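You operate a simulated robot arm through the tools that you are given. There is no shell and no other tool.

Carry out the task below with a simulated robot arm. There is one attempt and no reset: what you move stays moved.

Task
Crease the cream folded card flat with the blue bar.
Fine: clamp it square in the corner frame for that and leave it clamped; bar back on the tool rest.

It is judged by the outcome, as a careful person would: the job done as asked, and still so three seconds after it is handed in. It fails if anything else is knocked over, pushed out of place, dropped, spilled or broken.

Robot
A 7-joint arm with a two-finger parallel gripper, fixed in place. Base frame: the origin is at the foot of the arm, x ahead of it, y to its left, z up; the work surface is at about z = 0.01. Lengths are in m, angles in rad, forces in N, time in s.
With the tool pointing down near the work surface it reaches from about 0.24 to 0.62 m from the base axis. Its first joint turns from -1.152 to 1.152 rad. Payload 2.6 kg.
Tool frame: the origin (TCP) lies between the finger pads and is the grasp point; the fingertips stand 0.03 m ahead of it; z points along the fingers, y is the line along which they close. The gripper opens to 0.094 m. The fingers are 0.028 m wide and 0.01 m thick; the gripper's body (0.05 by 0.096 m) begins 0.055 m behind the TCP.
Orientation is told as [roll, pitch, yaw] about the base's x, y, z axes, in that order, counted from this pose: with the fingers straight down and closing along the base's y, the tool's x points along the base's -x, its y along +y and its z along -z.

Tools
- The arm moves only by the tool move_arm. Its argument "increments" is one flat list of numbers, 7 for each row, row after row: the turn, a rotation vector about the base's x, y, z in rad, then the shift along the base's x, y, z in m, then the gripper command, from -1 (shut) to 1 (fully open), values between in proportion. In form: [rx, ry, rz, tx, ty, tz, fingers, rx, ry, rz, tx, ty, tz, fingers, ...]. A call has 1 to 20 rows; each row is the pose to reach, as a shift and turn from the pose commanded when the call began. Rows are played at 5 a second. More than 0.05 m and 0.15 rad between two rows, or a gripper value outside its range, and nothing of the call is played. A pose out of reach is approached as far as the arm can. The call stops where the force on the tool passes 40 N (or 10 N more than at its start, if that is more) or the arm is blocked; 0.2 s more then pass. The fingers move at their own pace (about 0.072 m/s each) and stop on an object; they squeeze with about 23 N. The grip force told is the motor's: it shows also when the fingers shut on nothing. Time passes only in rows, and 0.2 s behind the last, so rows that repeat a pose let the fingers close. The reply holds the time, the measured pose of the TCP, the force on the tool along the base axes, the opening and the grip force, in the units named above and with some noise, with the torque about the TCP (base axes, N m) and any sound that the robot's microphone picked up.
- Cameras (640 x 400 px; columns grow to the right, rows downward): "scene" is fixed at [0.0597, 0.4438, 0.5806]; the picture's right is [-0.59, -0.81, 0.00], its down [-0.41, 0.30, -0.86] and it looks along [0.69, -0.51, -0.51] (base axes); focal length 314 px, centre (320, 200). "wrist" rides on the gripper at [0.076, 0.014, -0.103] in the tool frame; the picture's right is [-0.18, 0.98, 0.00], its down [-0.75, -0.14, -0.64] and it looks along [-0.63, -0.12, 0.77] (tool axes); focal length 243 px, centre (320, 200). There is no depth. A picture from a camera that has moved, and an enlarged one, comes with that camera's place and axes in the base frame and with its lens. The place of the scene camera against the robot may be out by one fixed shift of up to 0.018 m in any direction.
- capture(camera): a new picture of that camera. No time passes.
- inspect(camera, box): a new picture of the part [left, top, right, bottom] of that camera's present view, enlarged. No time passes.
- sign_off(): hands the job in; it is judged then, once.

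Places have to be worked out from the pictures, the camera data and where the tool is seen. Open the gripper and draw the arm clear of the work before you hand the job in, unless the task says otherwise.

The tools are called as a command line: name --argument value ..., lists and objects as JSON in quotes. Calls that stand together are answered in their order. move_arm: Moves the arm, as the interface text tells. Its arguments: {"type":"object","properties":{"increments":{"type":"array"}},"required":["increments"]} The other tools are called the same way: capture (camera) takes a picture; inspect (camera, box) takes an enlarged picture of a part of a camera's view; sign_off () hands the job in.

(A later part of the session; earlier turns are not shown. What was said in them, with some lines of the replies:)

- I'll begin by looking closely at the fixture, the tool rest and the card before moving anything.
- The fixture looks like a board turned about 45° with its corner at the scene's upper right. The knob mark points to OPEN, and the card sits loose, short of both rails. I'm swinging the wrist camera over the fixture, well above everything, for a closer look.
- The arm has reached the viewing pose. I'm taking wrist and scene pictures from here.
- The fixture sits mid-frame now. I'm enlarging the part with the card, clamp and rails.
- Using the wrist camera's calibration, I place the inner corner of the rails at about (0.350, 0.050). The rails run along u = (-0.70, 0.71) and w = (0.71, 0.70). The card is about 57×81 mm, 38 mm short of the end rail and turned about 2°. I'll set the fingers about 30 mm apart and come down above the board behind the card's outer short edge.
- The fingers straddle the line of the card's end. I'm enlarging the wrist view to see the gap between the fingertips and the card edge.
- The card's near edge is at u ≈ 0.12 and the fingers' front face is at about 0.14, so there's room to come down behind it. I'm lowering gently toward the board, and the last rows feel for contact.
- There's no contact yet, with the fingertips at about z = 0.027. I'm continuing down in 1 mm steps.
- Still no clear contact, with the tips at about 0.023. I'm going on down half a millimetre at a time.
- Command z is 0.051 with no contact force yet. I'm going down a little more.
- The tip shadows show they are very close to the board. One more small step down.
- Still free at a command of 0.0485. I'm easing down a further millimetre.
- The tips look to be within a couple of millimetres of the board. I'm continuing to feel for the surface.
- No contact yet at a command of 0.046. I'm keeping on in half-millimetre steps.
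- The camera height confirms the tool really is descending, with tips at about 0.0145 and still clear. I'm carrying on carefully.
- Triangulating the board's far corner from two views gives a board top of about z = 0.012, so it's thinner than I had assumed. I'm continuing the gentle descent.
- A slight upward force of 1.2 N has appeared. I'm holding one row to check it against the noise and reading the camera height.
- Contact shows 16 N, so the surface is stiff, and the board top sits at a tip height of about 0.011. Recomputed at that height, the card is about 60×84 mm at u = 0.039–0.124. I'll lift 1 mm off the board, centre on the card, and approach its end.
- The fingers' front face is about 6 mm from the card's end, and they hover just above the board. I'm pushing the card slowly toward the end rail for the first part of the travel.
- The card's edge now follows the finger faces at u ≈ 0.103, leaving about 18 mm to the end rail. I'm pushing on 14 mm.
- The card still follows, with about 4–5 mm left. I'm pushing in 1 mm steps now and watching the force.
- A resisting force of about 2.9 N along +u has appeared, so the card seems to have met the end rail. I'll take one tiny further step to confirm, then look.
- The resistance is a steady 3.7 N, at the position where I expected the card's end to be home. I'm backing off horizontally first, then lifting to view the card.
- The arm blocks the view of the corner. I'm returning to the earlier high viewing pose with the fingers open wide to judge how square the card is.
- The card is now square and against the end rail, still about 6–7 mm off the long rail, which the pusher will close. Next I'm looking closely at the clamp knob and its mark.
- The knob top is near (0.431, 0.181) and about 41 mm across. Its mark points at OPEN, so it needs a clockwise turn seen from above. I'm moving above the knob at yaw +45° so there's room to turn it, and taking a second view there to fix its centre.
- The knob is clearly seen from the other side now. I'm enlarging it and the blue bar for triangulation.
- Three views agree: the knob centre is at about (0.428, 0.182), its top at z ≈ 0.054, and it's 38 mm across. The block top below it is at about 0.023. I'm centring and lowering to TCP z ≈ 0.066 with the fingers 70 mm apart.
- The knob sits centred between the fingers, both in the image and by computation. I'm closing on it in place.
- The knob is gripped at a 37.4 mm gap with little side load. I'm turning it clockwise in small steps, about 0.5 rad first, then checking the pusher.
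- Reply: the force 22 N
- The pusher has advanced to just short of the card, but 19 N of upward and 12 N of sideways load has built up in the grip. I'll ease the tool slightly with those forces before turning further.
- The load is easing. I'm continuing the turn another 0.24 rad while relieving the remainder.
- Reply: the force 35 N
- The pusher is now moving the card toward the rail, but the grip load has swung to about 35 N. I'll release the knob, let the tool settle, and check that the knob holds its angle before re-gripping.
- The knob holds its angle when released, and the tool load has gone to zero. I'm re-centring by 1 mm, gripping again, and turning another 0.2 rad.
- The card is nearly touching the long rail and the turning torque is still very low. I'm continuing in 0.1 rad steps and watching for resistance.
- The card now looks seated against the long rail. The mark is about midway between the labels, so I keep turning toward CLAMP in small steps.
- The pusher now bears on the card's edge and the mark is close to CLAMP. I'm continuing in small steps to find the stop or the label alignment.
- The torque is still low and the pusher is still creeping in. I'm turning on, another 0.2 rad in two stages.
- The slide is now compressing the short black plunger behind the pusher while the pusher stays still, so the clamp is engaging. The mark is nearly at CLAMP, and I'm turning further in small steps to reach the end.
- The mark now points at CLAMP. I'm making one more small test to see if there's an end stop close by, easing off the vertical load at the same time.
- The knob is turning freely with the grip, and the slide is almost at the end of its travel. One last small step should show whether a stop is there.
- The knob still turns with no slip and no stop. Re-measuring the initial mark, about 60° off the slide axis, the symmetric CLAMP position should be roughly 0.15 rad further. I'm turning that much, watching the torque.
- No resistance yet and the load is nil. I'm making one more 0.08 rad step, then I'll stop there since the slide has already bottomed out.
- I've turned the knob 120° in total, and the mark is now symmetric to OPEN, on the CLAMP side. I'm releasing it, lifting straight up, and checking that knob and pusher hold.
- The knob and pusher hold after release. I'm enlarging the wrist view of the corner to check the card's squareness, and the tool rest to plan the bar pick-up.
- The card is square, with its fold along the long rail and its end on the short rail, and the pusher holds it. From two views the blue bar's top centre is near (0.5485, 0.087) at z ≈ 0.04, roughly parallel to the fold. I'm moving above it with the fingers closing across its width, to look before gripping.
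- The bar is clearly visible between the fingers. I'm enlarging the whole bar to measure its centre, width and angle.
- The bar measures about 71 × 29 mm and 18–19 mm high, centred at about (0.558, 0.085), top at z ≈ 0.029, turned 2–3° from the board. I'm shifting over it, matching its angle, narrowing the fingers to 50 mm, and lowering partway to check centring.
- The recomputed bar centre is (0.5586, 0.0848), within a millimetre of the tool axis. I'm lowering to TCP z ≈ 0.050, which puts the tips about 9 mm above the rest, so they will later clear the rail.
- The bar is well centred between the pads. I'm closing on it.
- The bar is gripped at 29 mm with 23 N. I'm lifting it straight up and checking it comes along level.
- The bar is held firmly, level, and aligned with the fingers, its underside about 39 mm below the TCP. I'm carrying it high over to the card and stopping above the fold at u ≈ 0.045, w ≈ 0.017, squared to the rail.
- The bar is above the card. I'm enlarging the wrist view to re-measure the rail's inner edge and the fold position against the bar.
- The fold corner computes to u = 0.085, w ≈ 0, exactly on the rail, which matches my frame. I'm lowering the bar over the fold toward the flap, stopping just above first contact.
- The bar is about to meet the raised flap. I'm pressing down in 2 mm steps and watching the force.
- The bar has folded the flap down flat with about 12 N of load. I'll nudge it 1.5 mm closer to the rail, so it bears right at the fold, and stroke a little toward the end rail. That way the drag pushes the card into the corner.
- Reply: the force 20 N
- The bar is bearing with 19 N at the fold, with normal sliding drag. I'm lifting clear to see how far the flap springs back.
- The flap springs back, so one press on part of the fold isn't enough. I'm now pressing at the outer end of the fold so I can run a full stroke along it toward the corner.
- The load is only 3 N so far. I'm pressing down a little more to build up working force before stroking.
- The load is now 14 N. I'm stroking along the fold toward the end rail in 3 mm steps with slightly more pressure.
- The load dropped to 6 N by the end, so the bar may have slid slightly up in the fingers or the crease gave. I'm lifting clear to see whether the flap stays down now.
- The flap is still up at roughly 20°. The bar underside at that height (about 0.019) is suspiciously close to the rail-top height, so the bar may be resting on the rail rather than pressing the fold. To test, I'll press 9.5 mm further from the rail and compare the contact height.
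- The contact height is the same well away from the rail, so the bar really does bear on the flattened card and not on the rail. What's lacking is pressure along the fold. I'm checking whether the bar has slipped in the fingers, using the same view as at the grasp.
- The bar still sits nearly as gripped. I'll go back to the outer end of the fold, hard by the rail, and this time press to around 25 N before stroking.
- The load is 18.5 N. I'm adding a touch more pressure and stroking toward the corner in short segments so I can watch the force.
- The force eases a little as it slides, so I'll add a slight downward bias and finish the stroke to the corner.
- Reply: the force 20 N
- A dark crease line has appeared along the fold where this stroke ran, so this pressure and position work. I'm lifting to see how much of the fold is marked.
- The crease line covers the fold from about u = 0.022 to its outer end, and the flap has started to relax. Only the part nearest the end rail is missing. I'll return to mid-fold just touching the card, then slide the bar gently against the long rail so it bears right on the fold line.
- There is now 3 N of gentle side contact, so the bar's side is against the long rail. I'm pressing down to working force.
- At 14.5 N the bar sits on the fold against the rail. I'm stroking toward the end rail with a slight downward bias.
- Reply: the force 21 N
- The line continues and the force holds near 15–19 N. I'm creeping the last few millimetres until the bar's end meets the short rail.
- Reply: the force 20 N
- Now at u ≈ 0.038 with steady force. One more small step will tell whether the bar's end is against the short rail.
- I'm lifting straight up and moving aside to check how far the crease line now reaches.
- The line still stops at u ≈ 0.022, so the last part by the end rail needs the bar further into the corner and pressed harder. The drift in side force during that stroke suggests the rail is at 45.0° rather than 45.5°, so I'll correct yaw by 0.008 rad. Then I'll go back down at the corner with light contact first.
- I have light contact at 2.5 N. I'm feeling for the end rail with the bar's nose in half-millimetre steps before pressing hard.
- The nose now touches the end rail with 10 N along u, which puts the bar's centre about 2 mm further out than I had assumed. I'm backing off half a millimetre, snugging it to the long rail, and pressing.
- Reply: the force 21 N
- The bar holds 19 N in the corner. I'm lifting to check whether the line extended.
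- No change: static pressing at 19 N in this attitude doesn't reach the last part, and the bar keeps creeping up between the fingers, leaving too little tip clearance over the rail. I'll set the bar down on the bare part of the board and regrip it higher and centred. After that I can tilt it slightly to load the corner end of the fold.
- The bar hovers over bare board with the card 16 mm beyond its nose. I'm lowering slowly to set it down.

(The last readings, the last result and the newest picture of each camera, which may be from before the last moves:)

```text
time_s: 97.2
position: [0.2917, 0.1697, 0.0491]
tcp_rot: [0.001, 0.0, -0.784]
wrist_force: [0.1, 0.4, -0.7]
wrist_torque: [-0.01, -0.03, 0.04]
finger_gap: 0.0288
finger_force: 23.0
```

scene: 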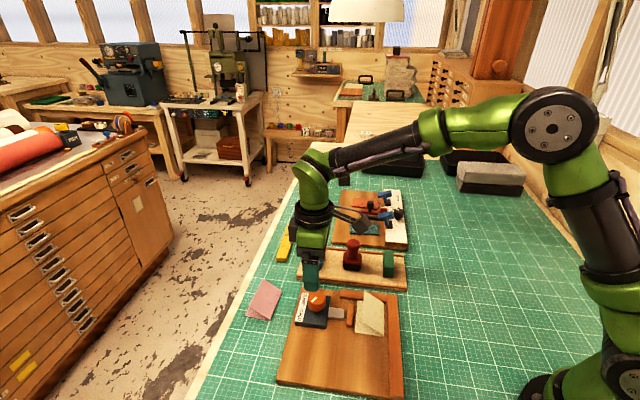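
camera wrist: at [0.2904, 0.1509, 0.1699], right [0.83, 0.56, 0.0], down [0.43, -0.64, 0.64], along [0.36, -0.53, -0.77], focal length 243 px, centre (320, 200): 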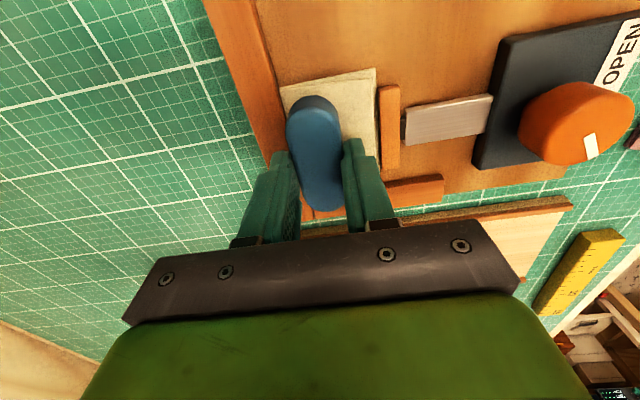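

No contact yet at a command of 0.0474. I'm continuing down a millimetre at a time.

move_arm --increments '[0, 0, 0, 0, 0, -0.0005, -1, 0, 0, 0, 0, 0, -0.001, -1, 0, 0, 0, 0, 0, -0.001, -1]'

move_arm --increments '[0, 0, 0, 0, 0, -0.0005, -1, 0, 0, 0, 0, 0, -0.001, -1, 0, 0, 0, 0, 0, -0.001, -1]'

move_arm --increments '[0, 0, 0, 0, 0, -0.0005, -1, 0, 0, 0, 0, 0, -0.001, -1, 0, 0, 0, 0, 0, -0.001, -1]'

```text
time_s: 98.0
position: [0.2908, 0.1705, 0.0472]
tcp_rot: [-0.001, 0.001, -0.783]
wrist_force: [-0.1, 0.8, -0.1]
wrist_torque: [-0.02, 0.01, 0.02]
finger_gap: 0.0293
finger_force: 23.5
```

```text
time_s: 98.8
position: [0.292, 0.1687, 0.0463]
tcp_rot: [0.002, 0.0, -0.785]
wrist_force: [-3.1, -1.8, 16.1]
wrist_torque: [-0.28, -0.06, -0.04]
finger_gap: 0.029
finger_force: 23.6
```

```text
time_s: 99.6
position: [0.2912, 0.1694, 0.0462]
tcp_rot: [0.002, 0.0, -0.786]
wrist_force: [-1.2, -2.2, 19.6]
wrist_torque: [-0.06, 0.04, -0.04]
finger_gap: 0.0291
finger_force: 22.9
```

The bar is firmly on the board, and the grip starts to slip at about 20 N. I'm opening slightly, raising 6.5 mm, shifting 2 mm to its true centre, and re-gripping.

move_arm --increments '[0, 0, 0, 0, 0, 0.0008, -1, 0, 0, 0, 0, 0, 0.0008, -0.2, 0, 0, 0, 0, 0, 0.0008, -0.2, 0, 0, 0, -0.0007, 0.0007, 0.003, -0.2, 0, 0, 0, -0.0014, 0.0014, 0.0065, -0.2, 0, 0, 0, -0.0014, 0.0014, 0.0065, -0.2]'

inspect --camera "wrist" --box '[200, 60, 440, 225]'

```text
time_s: 101.0
position: [0.2902, 0.1714, 0.052]
tcp_rot: [-0.001, 0.0, -0.786]
wrist_force: [0.4, -0.4, -0.7]
wrist_torque: [0.03, -0.01, 0.02]
finger_gap: 0.0375
finger_force: 0.0
```

```text
2.42 times, centred on (320, 142) of wrist
camera zoom: at [0.2449, 0.2348, 0.1546], right [0.82, 0.57, 0.0], down [0.43, -0.63, 0.64], along [0.36, -0.53, -0.77], focal length 588 px, centre (320, 339)
```

zoom: 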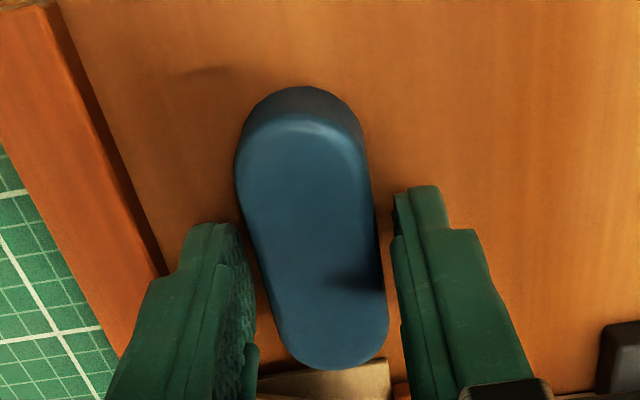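

The bar rests freely on the board between the raised fingers. I'm closing to regrip it about 11 mm up from its underside.

move_arm --increments '[0, 0, 0, 0, 0, 0, -0.4, 0, 0, 0, 0, 0, 0, -1, 0, 0, 0, 0, 0, 0, -1, 0, 0, 0, 0, 0, 0, -1]'

move_arm --increments '[0, 0, 0, 0, 0, 0.01, -1, 0, 0, 0, 0, 0, 0.03, -1, 0, 0, 0, 0, 0, 0.03, -1]'

inspect --camera "wrist" --box '[200, 60, 440, 225]'

inspect --camera "scene" --box '[320, 290, 440, 380]'

```text
time_s: 102.0
position: [0.2892, 0.1711, 0.0522]
tcp_rot: [-0.001, 0.001, -0.785]
wrist_force: [-0.4, 0.7, 0.3]
wrist_torque: [-0.02, 0.01, 0.0]
finger_gap: 0.029
finger_force: 22.6
```

```text
time_s: 102.8
position: [0.2902, 0.1708, 0.0833]
tcp_rot: [0.001, 0.0, -0.786]
wrist_force: [-0.2, -0.1, 0.4]
wrist_torque: [0.01, -0.02, 0.01]
finger_gap: 0.0289
finger_force: 23.2
```

```text
2.42 times, centred on (320, 142) of wrist
camera zoom: at [0.2448, 0.2348, 0.185], right [0.82, 0.57, 0.0], down [0.43, -0.63, 0.64], along [0.36, -0.53, -0.77], focal length 588 px, centre (320, 339)
```

zoom: 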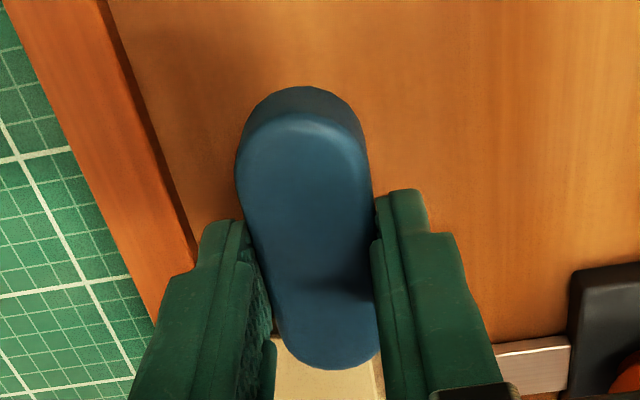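

```text
4.44 times, centred on (380, 335) of scene
camera zoom: at [0.0597, 0.4438, 0.5806], right [-0.59, -0.81, 0.0], down [-0.41, 0.3, -0.86], along [0.69, -0.51, -0.51], focal length 1393 px, centre (53, -400)
```

zoom: 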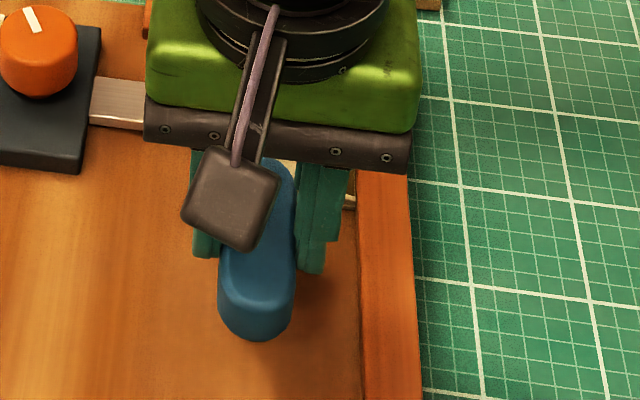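

The regrip is good, with the bar held level and centred. I'm carrying it back above the fold and tilting slightly: about 3° lowering the rail side and 1.7° lowering the corner end. That should concentrate pressure on the uncreased part.

move_arm --increments '[0, 0, 0, 0, 0, 0.02, -1, 0.019, -0.0047, 0, 0.0134, -0.0276, 0.02, -1, 0.038, -0.0095, 0, 0.0269, -0.0551, 0.02, -1, 0.0566, -0.0142, 0, 0.0403, -0.0827, 0.02, -1, 0.0566, -0.0142, 0, 0.0403, -0.0827, 0.02, -1]'

move_arm --increments '[0, 0, 0, 0, 0, -0.02, -1, 0, 0, 0, 0, 0, -0.034, -1, 0, 0, 0, 0, 0, -0.038, -1, 0, 0, 0, 0, 0, -0.04, -1, 0, 0, 0, 0, 0, -0.04, -1]'

inspect --camera "wrist" --box '[200, 60, 440, 225]'

inspect --camera "scene" --box '[330, 265, 430, 345]'

```text
time_s: 104.0
position: [0.3299, 0.0873, 0.1031]
tcp_rot: [0.052, 0.03, -0.783]
wrist_force: [-0.6, 0.1, 0.0]
wrist_torque: [0.03, -0.01, -0.01]
finger_gap: 0.0292
finger_force: 22.6
```

```text
time_s: 105.2
position: [0.3302, 0.088, 0.0611]
tcp_rot: [0.051, 0.03, -0.784]
wrist_force: [0.4, -0.1, -0.1]
wrist_torque: [0.02, -0.02, -0.05]
finger_gap: 0.0289
finger_force: 22.6
```

```text
2.42 times, centred on (320, 142) of wrist
camera zoom: at [0.2837, 0.1462, 0.1675], right [0.82, 0.56, 0.04], down [0.42, -0.67, 0.61], along [0.37, -0.49, -0.79], focal length 588 px, centre (320, 339)
```

zoom: 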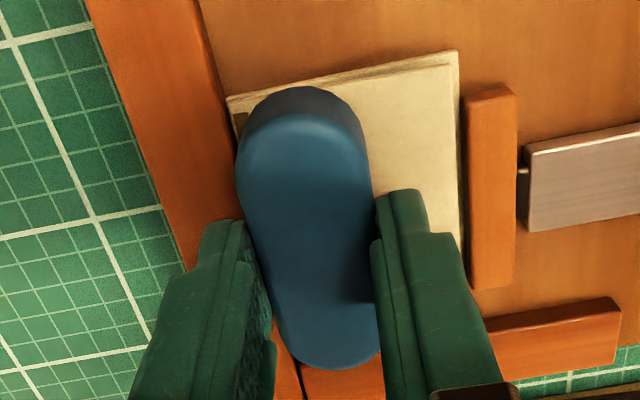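

```text
5.00 times, centred on (380, 305) of scene
camera zoom: at [0.0597, 0.4438, 0.5806], right [-0.59, -0.81, 0.0], down [-0.41, 0.3, -0.86], along [0.69, -0.51, -0.51], focal length 1567 px, centre (20, -325)
```

zoom: 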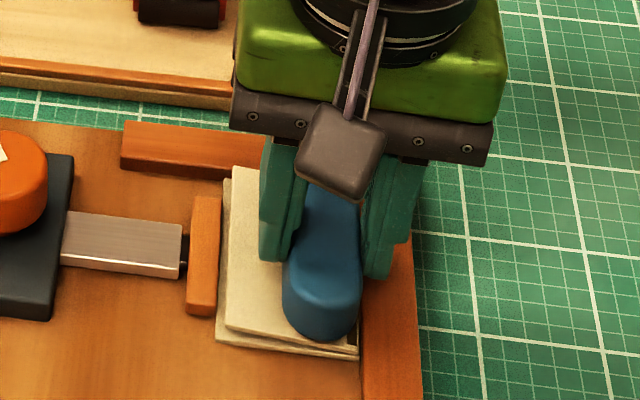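

The tilt is as intended. I'm lowering to light contact, then edging toward the rail.

move_arm --increments '[0, 0, 0, -0.001, -0.001, 0, -1, 0, 0, 0, -0.001, -0.001, -0.001, -1, 0, 0, 0, -0.001, -0.001, -0.002, -1, 0, 0, 0, -0.001, -0.001, -0.002, -1]'

move_arm --increments '[0, 0, 0, 0, 0, -0.0005, -1, 0, 0, 0, 0, 0, -0.001, -1, 0, 0, 0, 0, 0, -0.001, -1]'

```text
time_s: 106.2
position: [0.3288, 0.0874, 0.0592]
tcp_rot: [0.051, 0.029, -0.785]
wrist_force: [-0.5, 0.7, -0.2]
wrist_torque: [-0.02, 0.01, 0.0]
finger_gap: 0.029
finger_force: 23.1
```

```text
time_s: 107.0
position: [0.3285, 0.0885, 0.0591]
tcp_rot: [0.051, 0.028, -0.784]
wrist_force: [-0.8, 0.1, 7.1]
wrist_torque: [-0.19, -0.06, 0.03]
finger_gap: 0.0291
finger_force: 23.6
```

The load now acts about 28 mm toward the nose and close to the rail, exactly where it's wanted. I'm snugging to the rail, pressing to about 15 N, and stroking into the corner.

move_arm --increments '[0, 0, 0, -0.0003, -0.0003, -0.0002, -1, 0, 0, 0, -0.0005, -0.0005, -0.0005, -1, 0, 0, 0, -0.0005, -0.0005, -0.0008, -1]'

move_arm --increments '[0, 0, 0, 0.0014, -0.0014, 0, -1, 0, 0, 0, 0.0028, -0.0028, 0, -1, 0, 0, 0, 0.0042, -0.0042, 0, -1]'

move_arm --increments '[0, 0, 0, 0.0014, -0.0014, 0, -1, 0, 0, 0, 0.0028, -0.0028, 0, -1, 0, 0, 0, 0.0042, -0.0042, 0, -1]'

```text
time_s: 107.8
position: [0.3289, 0.0869, 0.0593]
tcp_rot: [0.052, 0.028, -0.782]
wrist_force: [2.9, 1.3, 12.1]
wrist_torque: [-0.3, -0.23, 0.01]
finger_gap: 0.0291
finger_force: 23.1
```

```text
time_s: 108.6
position: [0.3325, 0.083, 0.0575]
tcp_rot: [0.051, 0.03, -0.784]
wrist_force: [-2.2, 5.0, 14.2]
wrist_torque: [-0.16, -0.08, -0.02]
finger_gap: 0.0288
finger_force: 23.0
```

```text
time_s: 109.4
position: [0.3365, 0.0779, 0.058]
tcp_rot: [0.05, 0.03, -0.783]
wrist_force: [-0.8, 6.3, 8.7]
wrist_torque: [-0.07, -0.08, -0.02]
finger_gap: 0.029
finger_force: 22.8
```

The force fell to 9 N near the corner. I'm adding pressure and creeping the nose to the end rail.

move_arm --increments '[0, 0, 0, 0.0005, -0.0005, -0.0004, -1, 0, 0, 0, 0.001, -0.001, -0.0007, -1, 0, 0, 0, 0.0014, -0.0014, -0.0008, -1]'

move_arm --increments '[0, 0, 0, 0.0003, -0.0003, -0.0002, -1, 0, 0, 0, 0.0006, -0.0006, -0.0003, -1, 0, 0, 0, 0.0006, -0.0006, -0.0003, -1]'

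inspect --camera "wrist" --box '[200, 60, 440, 225]'

```text
time_s: 110.2
position: [0.3379, 0.0759, 0.0572]
tcp_rot: [0.05, 0.029, -0.785]
wrist_force: [-2.8, 5.0, 15.5]
wrist_torque: [-0.28, -0.07, -0.05]
finger_gap: 0.029
finger_force: 22.8
```

```text
time_s: 111.0
position: [0.339, 0.076, 0.0586]
tcp_rot: [0.05, 0.029, -0.785]
wrist_force: [-3.8, 3.4, 15.3]
wrist_torque: [-0.28, -0.03, -0.02]
finger_gap: 0.0291
finger_force: 23.1
```

```text
2.42 times, centred on (320, 142) of wrist
camera zoom: at [0.2929, 0.1342, 0.1627], right [0.82, 0.56, 0.04], down [0.42, -0.67, 0.61], along [0.37, -0.49, -0.79], focal length 588 px, centre (320, 339)
```

zoom: 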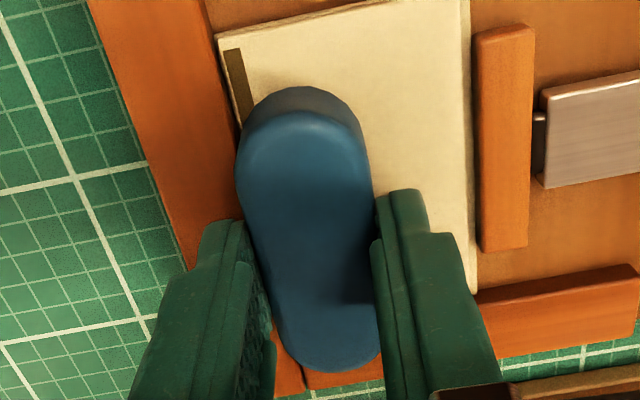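

The bar is pressed with 15 N right in the corner. I'm lifting to check the crease line.

move_arm --increments '[0, 0, 0, 0, 0, 0.006, -1, 0, 0, 0, 0, 0, 0.03, -1, 0, 0, 0, 0.0143, 0.0143, 0.06, -1, 0, 0, 0, 0.0356, 0.0356, 0.075, -1, 0, 0, 0, 0.0495, 0.0495, 0.075, -1, 0, 0, 0, 0.0495, 0.0495, 0.075, -1]'

inspect --camera "scene" --box '[340, 280, 410, 335]'

inspect --camera "wrist" --box '[180, 60, 380, 200]'

```text
time_s: 112.4
position: [0.3878, 0.1257, 0.1326]
tcp_rot: [0.049, 0.029, -0.783]
wrist_force: [-0.5, 0.3, -0.8]
wrist_torque: [-0.02, 0.0, 0.0]
finger_gap: 0.029
finger_force: 23.4
```

```text
7.27 times, centred on (375, 308) of scene
camera zoom: at [0.0597, 0.4438, 0.5806], right [-0.59, -0.81, 0.0], down [-0.41, 0.3, -0.86], along [0.69, -0.51, -0.51], focal length 2280 px, centre (-80, -582)
```

zoom: 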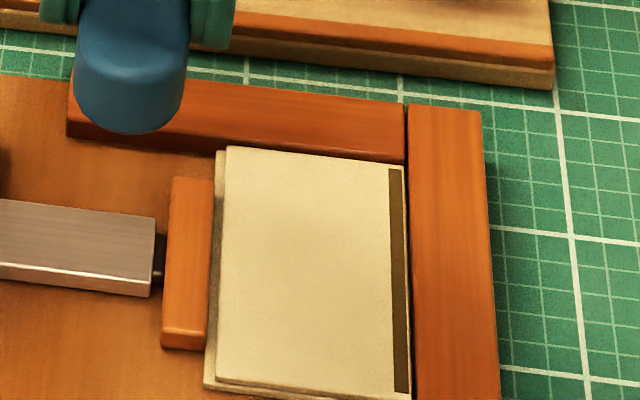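

```text
2.86 times, centred on (280, 130) of wrist
camera zoom: at [0.3425, 0.1835, 0.2375], right [0.82, 0.56, 0.04], down [0.42, -0.67, 0.61], along [0.37, -0.49, -0.79], focal length 693 px, centre (434, 400)
```

zoom: 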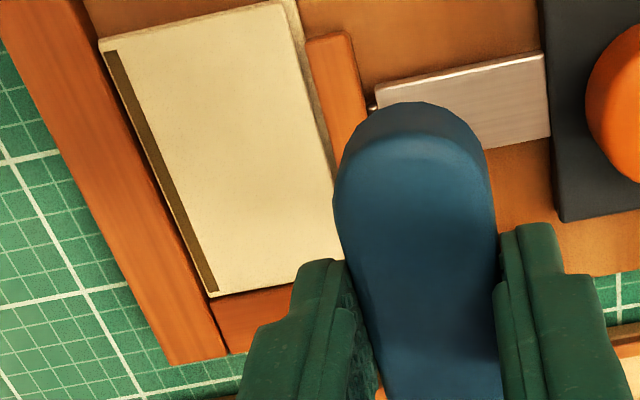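

The crease line now runs the full length of the fold and the flap lies flat, with the card still square against both rails and the pusher on its edge. I'm un-tilting the bar and carrying it high back above its place on the tool rest.

move_arm --increments '[-0.0113, 0.0028, 0, 0.034, -0.008, 0.01, -1, -0.0226, 0.0057, 0, 0.068, -0.016, 0.01, -1, -0.034, 0.0085, 0, 0.102, -0.024, 0.01, -1, -0.0453, 0.0114, 0, 0.136, -0.032, 0.01, -1, -0.0566, 0.0142, 0, 0.17, -0.04, 0.01, -1, -0.0566, 0.0142, 0, 0.17, -0.04, 0.01, -1]'

capture --camera "wrist"

inspect --camera "scene" --box '[275, 205, 415, 310]'

```text
time_s: 113.8
position: [0.558, 0.0854, 0.1415]
tcp_rot: [-0.002, 0.0, -0.787]
wrist_force: [0.4, -0.5, -0.5]
wrist_torque: [-0.03, -0.03, -0.02]
finger_gap: 0.0289
finger_force: 22.5
```

```text
taken
camera wrist: at [0.5134, 0.1492, 0.2455], right [0.82, 0.57, 0.0], down [0.43, -0.63, 0.64], along [0.36, -0.53, -0.77], focal length 243 px, centre (320, 200)
```

wrist: 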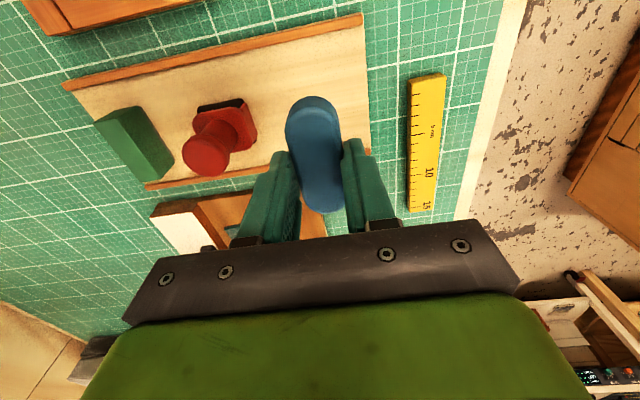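

```text
3.81 times, centred on (345, 258) of scene
camera zoom: at [0.0597, 0.4438, 0.5806], right [-0.59, -0.81, 0.0], down [-0.41, 0.3, -0.86], along [0.69, -0.51, -0.51], focal length 1194 px, centre (225, -19)
```

zoom: 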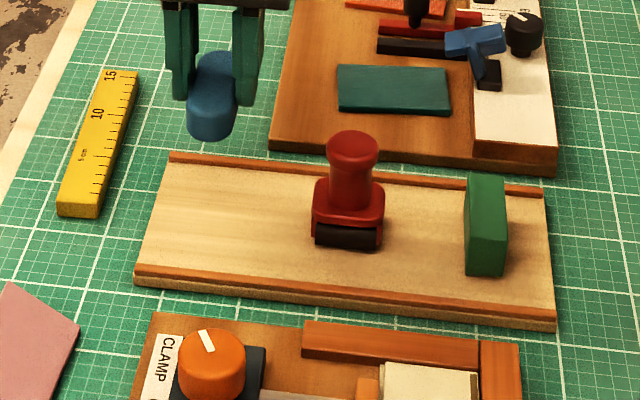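

The bar is level above its original spot, mid-rest with about 17 mm to each strip. I'm lowering in stages.

move_arm --increments '[0, 0, 0, 0, 0, -0.03, -1, 0, 0, 0, 0, 0, -0.06, -1, 0, 0, 0, 0, 0, -0.08, -1, 0, 0, 0, 0, 0, -0.086, -1, 0, 0, 0, 0, 0, -0.086, -1]'

move_arm --increments '[0, 0, 0, 0, 0, -0.001, -1, 0, 0, 0, 0, 0, -0.002, -1, 0, 0, 0, 0, 0, -0.003, -1, 0, 0, 0, 0, 0, -0.004, -1, 0, 0, 0, 0, 0, -0.004, -1]'

inspect --camera "scene" --box '[285, 215, 385, 295]'

```text
time_s: 115.0
position: [0.5586, 0.0851, 0.0561]
tcp_rot: [-0.001, 0.0, -0.786]
wrist_force: [-0.3, 0.0, -0.5]
wrist_torque: [0.0, -0.01, -0.01]
finger_gap: 0.0288
finger_force: 22.8
```

```text
time_s: 116.2
position: [0.5582, 0.086, 0.0519]
tcp_rot: [-0.001, 0.0, -0.783]
wrist_force: [-0.1, -0.3, 0.0]
wrist_torque: [-0.01, 0.02, -0.01]
finger_gap: 0.0292
finger_force: 23.2
```

```text
5.00 times, centred on (335, 255) of scene
camera zoom: at [0.0597, 0.4438, 0.5806], right [-0.59, -0.81, 0.0], down [-0.41, 0.3, -0.86], along [0.69, -0.51, -0.51], focal length 1567 px, centre (245, -75)
```

zoom: 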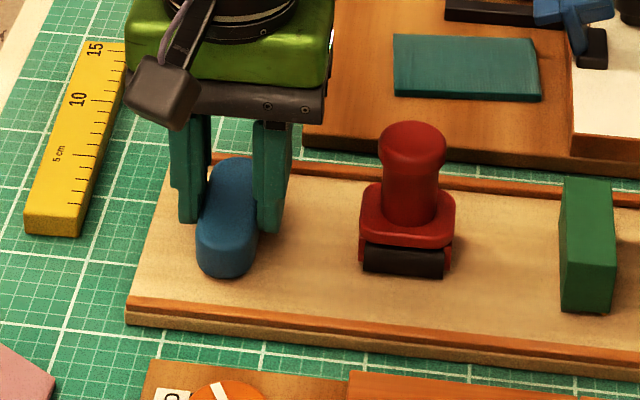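

The bar is just above the rest. I'm easing down in 1 mm steps until it touches.

move_arm --increments '[0, 0, 0, 0, 0, -0.001, -1, 0, 0, 0, 0, 0, -0.001, -1]'

move_arm --increments '[0, 0, 0, 0, 0, -0.001, -1, 0, 0, 0, 0, 0, -0.001, -1]'

move_arm --increments '[0, 0, 0, 0, 0, -0.0005, -1, 0, 0, 0, 0, 0, -0.0005, -1]'

move_arm --increments '[0, 0, 0, 0, 0, -0.0005, -1, 0, 0, 0, 0, 0, -0.0005, -1]'

```text
time_s: 116.8
position: [0.5582, 0.0857, 0.051]
tcp_rot: [0.0, -0.001, -0.785]
wrist_force: [1.0, -0.7, -0.5]
wrist_torque: [0.01, 0.02, -0.02]
finger_gap: 0.029
finger_force: 23.0
```

```text
time_s: 117.4
position: [0.5578, 0.0857, 0.0503]
tcp_rot: [-0.001, 0.0, -0.785]
wrist_force: [-0.1, 0.4, -1.0]
wrist_torque: [-0.02, -0.01, -0.01]
finger_gap: 0.029
finger_force: 23.4
```

```text
time_s: 118.0
position: [0.5585, 0.0868, 0.0496]
tcp_rot: [0.0, 0.001, -0.786]
wrist_force: [0.2, -0.3, 0.6]
wrist_torque: [-0.02, -0.02, -0.01]
finger_gap: 0.0288
finger_force: 22.9
```

```text
time_s: 118.6
position: [0.5587, 0.087, 0.0497]
tcp_rot: [-0.001, -0.002, -0.786]
wrist_force: [0.9, -0.3, 3.1]
wrist_torque: [0.07, 0.07, -0.01]
finger_gap: 0.0291
finger_force: 22.8
```

The bar has touched down with 3 N. I'm opening to 50 mm and lifting straight up.

move_arm --increments '[0, 0, 0, 0, 0, 0, -0.2, 0, 0, 0, 0, 0, 0, 0.06, 0, 0, 0, 0, 0, 0, 0.06, 0, 0, 0, 0, 0, 0.03, 0.06, 0, 0, 0, 0, 0, 0.07, 0.06, 0, 0, 0, 0, 0, 0.11, 0.06, 0, 0, 0, 0, 0, 0.11, 0.06]'

capture --camera "wrist"

capture --camera "scene"

```text
time_s: 120.2
position: [0.5574, 0.0859, 0.1591]
tcp_rot: [0.0, -0.001, -0.785]
wrist_force: [0.3, -0.2, -0.4]
wrist_torque: [0.04, 0.01, 0.01]
finger_gap: 0.0496
finger_force: 0.1
```

```text
taken
camera wrist: at [0.5134, 0.1502, 0.2622], right [0.82, 0.57, 0.0], down [0.43, -0.63, 0.64], along [0.36, -0.53, -0.77], focal length 243 px, centre (320, 200)
```

wrist: 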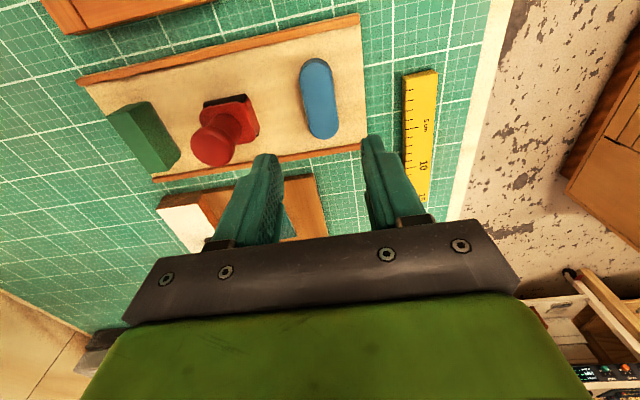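

```text
taken
```

scene: 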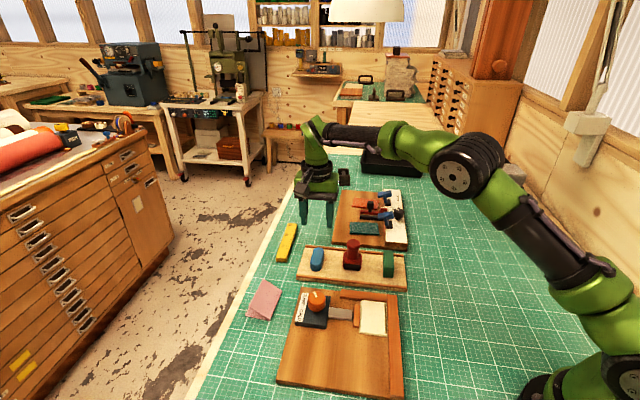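

The bar is back on the rest beside the stamp, upright and clear of the strips. I'm drawing the arm up and back to its starting height, gripper open, then inspecting everything.

move_arm --increments '[0, 0, 0, 0, 0, 0.045, 1, 0, 0, 0, 0, 0, 0.09, 1, 0, 0, 0.1, -0.03, 0, 0.125, 1, 0, 0, 0.2, -0.06, 0, 0.16, 1, 0, 0, 0.3, -0.09, 0, 0.187, 1, 0, 0, 0.4, -0.12, 0, 0.187, 1, 0, 0, 0.4, -0.137, 0, 0.187, 1, 0, 0, 0.4, -0.137, 0, 0.187, 1]'

inspect --camera "scene" --box '[270, 270, 430, 400]'

inspect --camera "scene" --box '[340, 280, 410, 335]'

inspect --camera "scene" --box '[270, 180, 420, 295]'

```text
time_s: 122.0
position: [0.4206, 0.0847, 0.3454]
tcp_rot: [0.0, 0.001, -0.384]
wrist_force: [-0.7, -0.2, 0.3]
wrist_torque: [-0.02, 0.03, 0.0]
finger_gap: 0.094
finger_force: 0.0
```

```text
3.08 times, centred on (350, 335) of scene
camera zoom: at [0.0596, 0.4438, 0.5806], right [-0.59, -0.81, 0.0], down [-0.41, 0.3, -0.86], along [0.69, -0.51, -0.51], focal length 964 px, centre (228, -215)
```

zoom: 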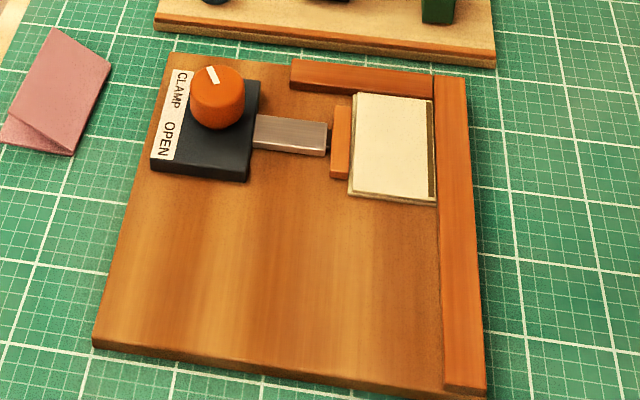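

```text
7.27 times, centred on (375, 308) of scene
camera zoom: at [0.0596, 0.4438, 0.5806], right [-0.59, -0.81, 0.0], down [-0.41, 0.3, -0.86], along [0.69, -0.51, -0.51], focal length 2280 px, centre (-80, -582)
```

zoom: 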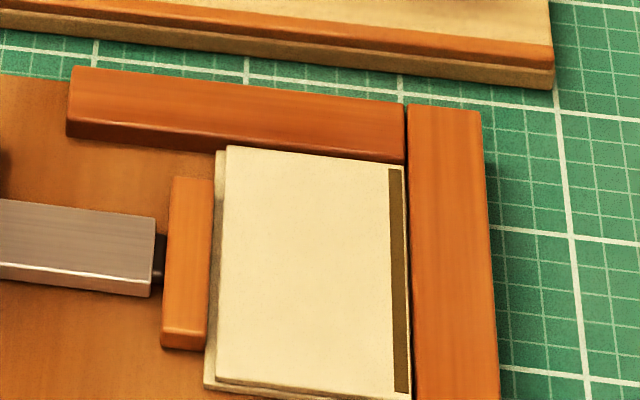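

```text
3.48 times, centred on (345, 238) of scene
camera zoom: at [0.0596, 0.4438, 0.5806], right [-0.59, -0.81, 0.0], down [-0.41, 0.3, -0.86], along [0.69, -0.51, -0.51], focal length 1090 px, centre (233, 70)
```

zoom: 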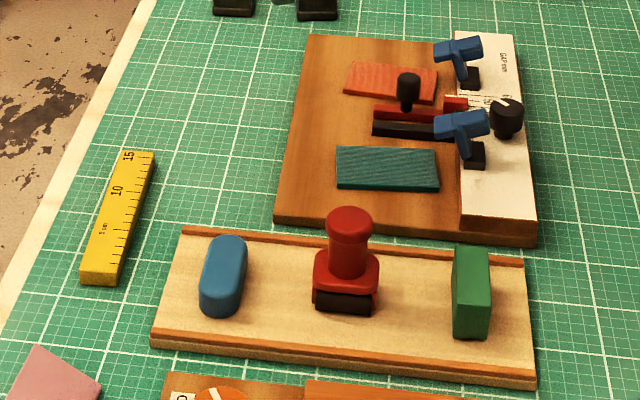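

From the scene view the card is flat with a full crease, clamped square in the corner. The bar is on the rest, and the neighbouring objects and the board are where they were. I'll take a last wrist-camera check of the corner before handing in.

capture --camera "wrist"

inspect --camera "wrist" --box '[200, 0, 400, 125]'

```text
taken
camera wrist: at [0.3541, 0.1275, 0.4483], right [0.54, 0.84, 0.0], down [0.65, -0.41, 0.64], along [0.54, -0.35, -0.77], focal length 243 px, centre (320, 200)
```

wrist: 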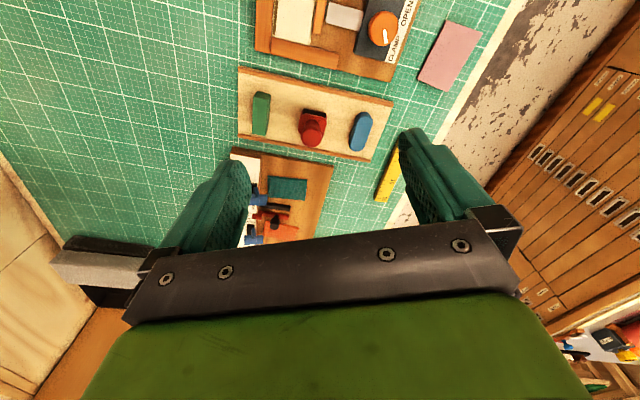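

```text
3.20 times, centred on (300, 62) of wrist
camera zoom: at [0.3541, 0.1275, 0.4483], right [0.54, 0.84, 0.0], down [0.65, -0.41, 0.64], along [0.54, -0.35, -0.77], focal length 776 px, centre (384, 640)
```

zoom: 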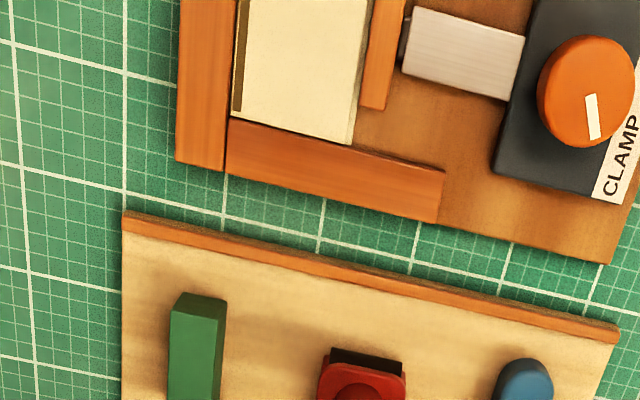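

The wrist view confirms it. The card is seated square against both rails with the crease running its full length, the knob is on CLAMP with the pusher on the card, and the bar is back on its rest. The gripper is open and well clear, so I'm handing the job in.

sign_off

```text
The job is handed in.
```

The cream card is creased flat along its whole fold and left clamped square in the corner frame. The blue bar is back on the tool rest. I've handed the job in, but no verdict has come back.

- **Card:** it sits against both rails with the pusher on its edge and the knob turned to CLAMP. The flap now lies flat and stayed flat after I took the bar away.
- **Crease:** the first strokes creased only about three quarters of the fold. I set the bar down once on bare board to regrip it, then pressed it slightly tilted into the corner to finish the rest.
- **Everything else:** in the last pictures the frame had not moved and nothing else looked disturbed. The gripper is open and the arm is raised clear.
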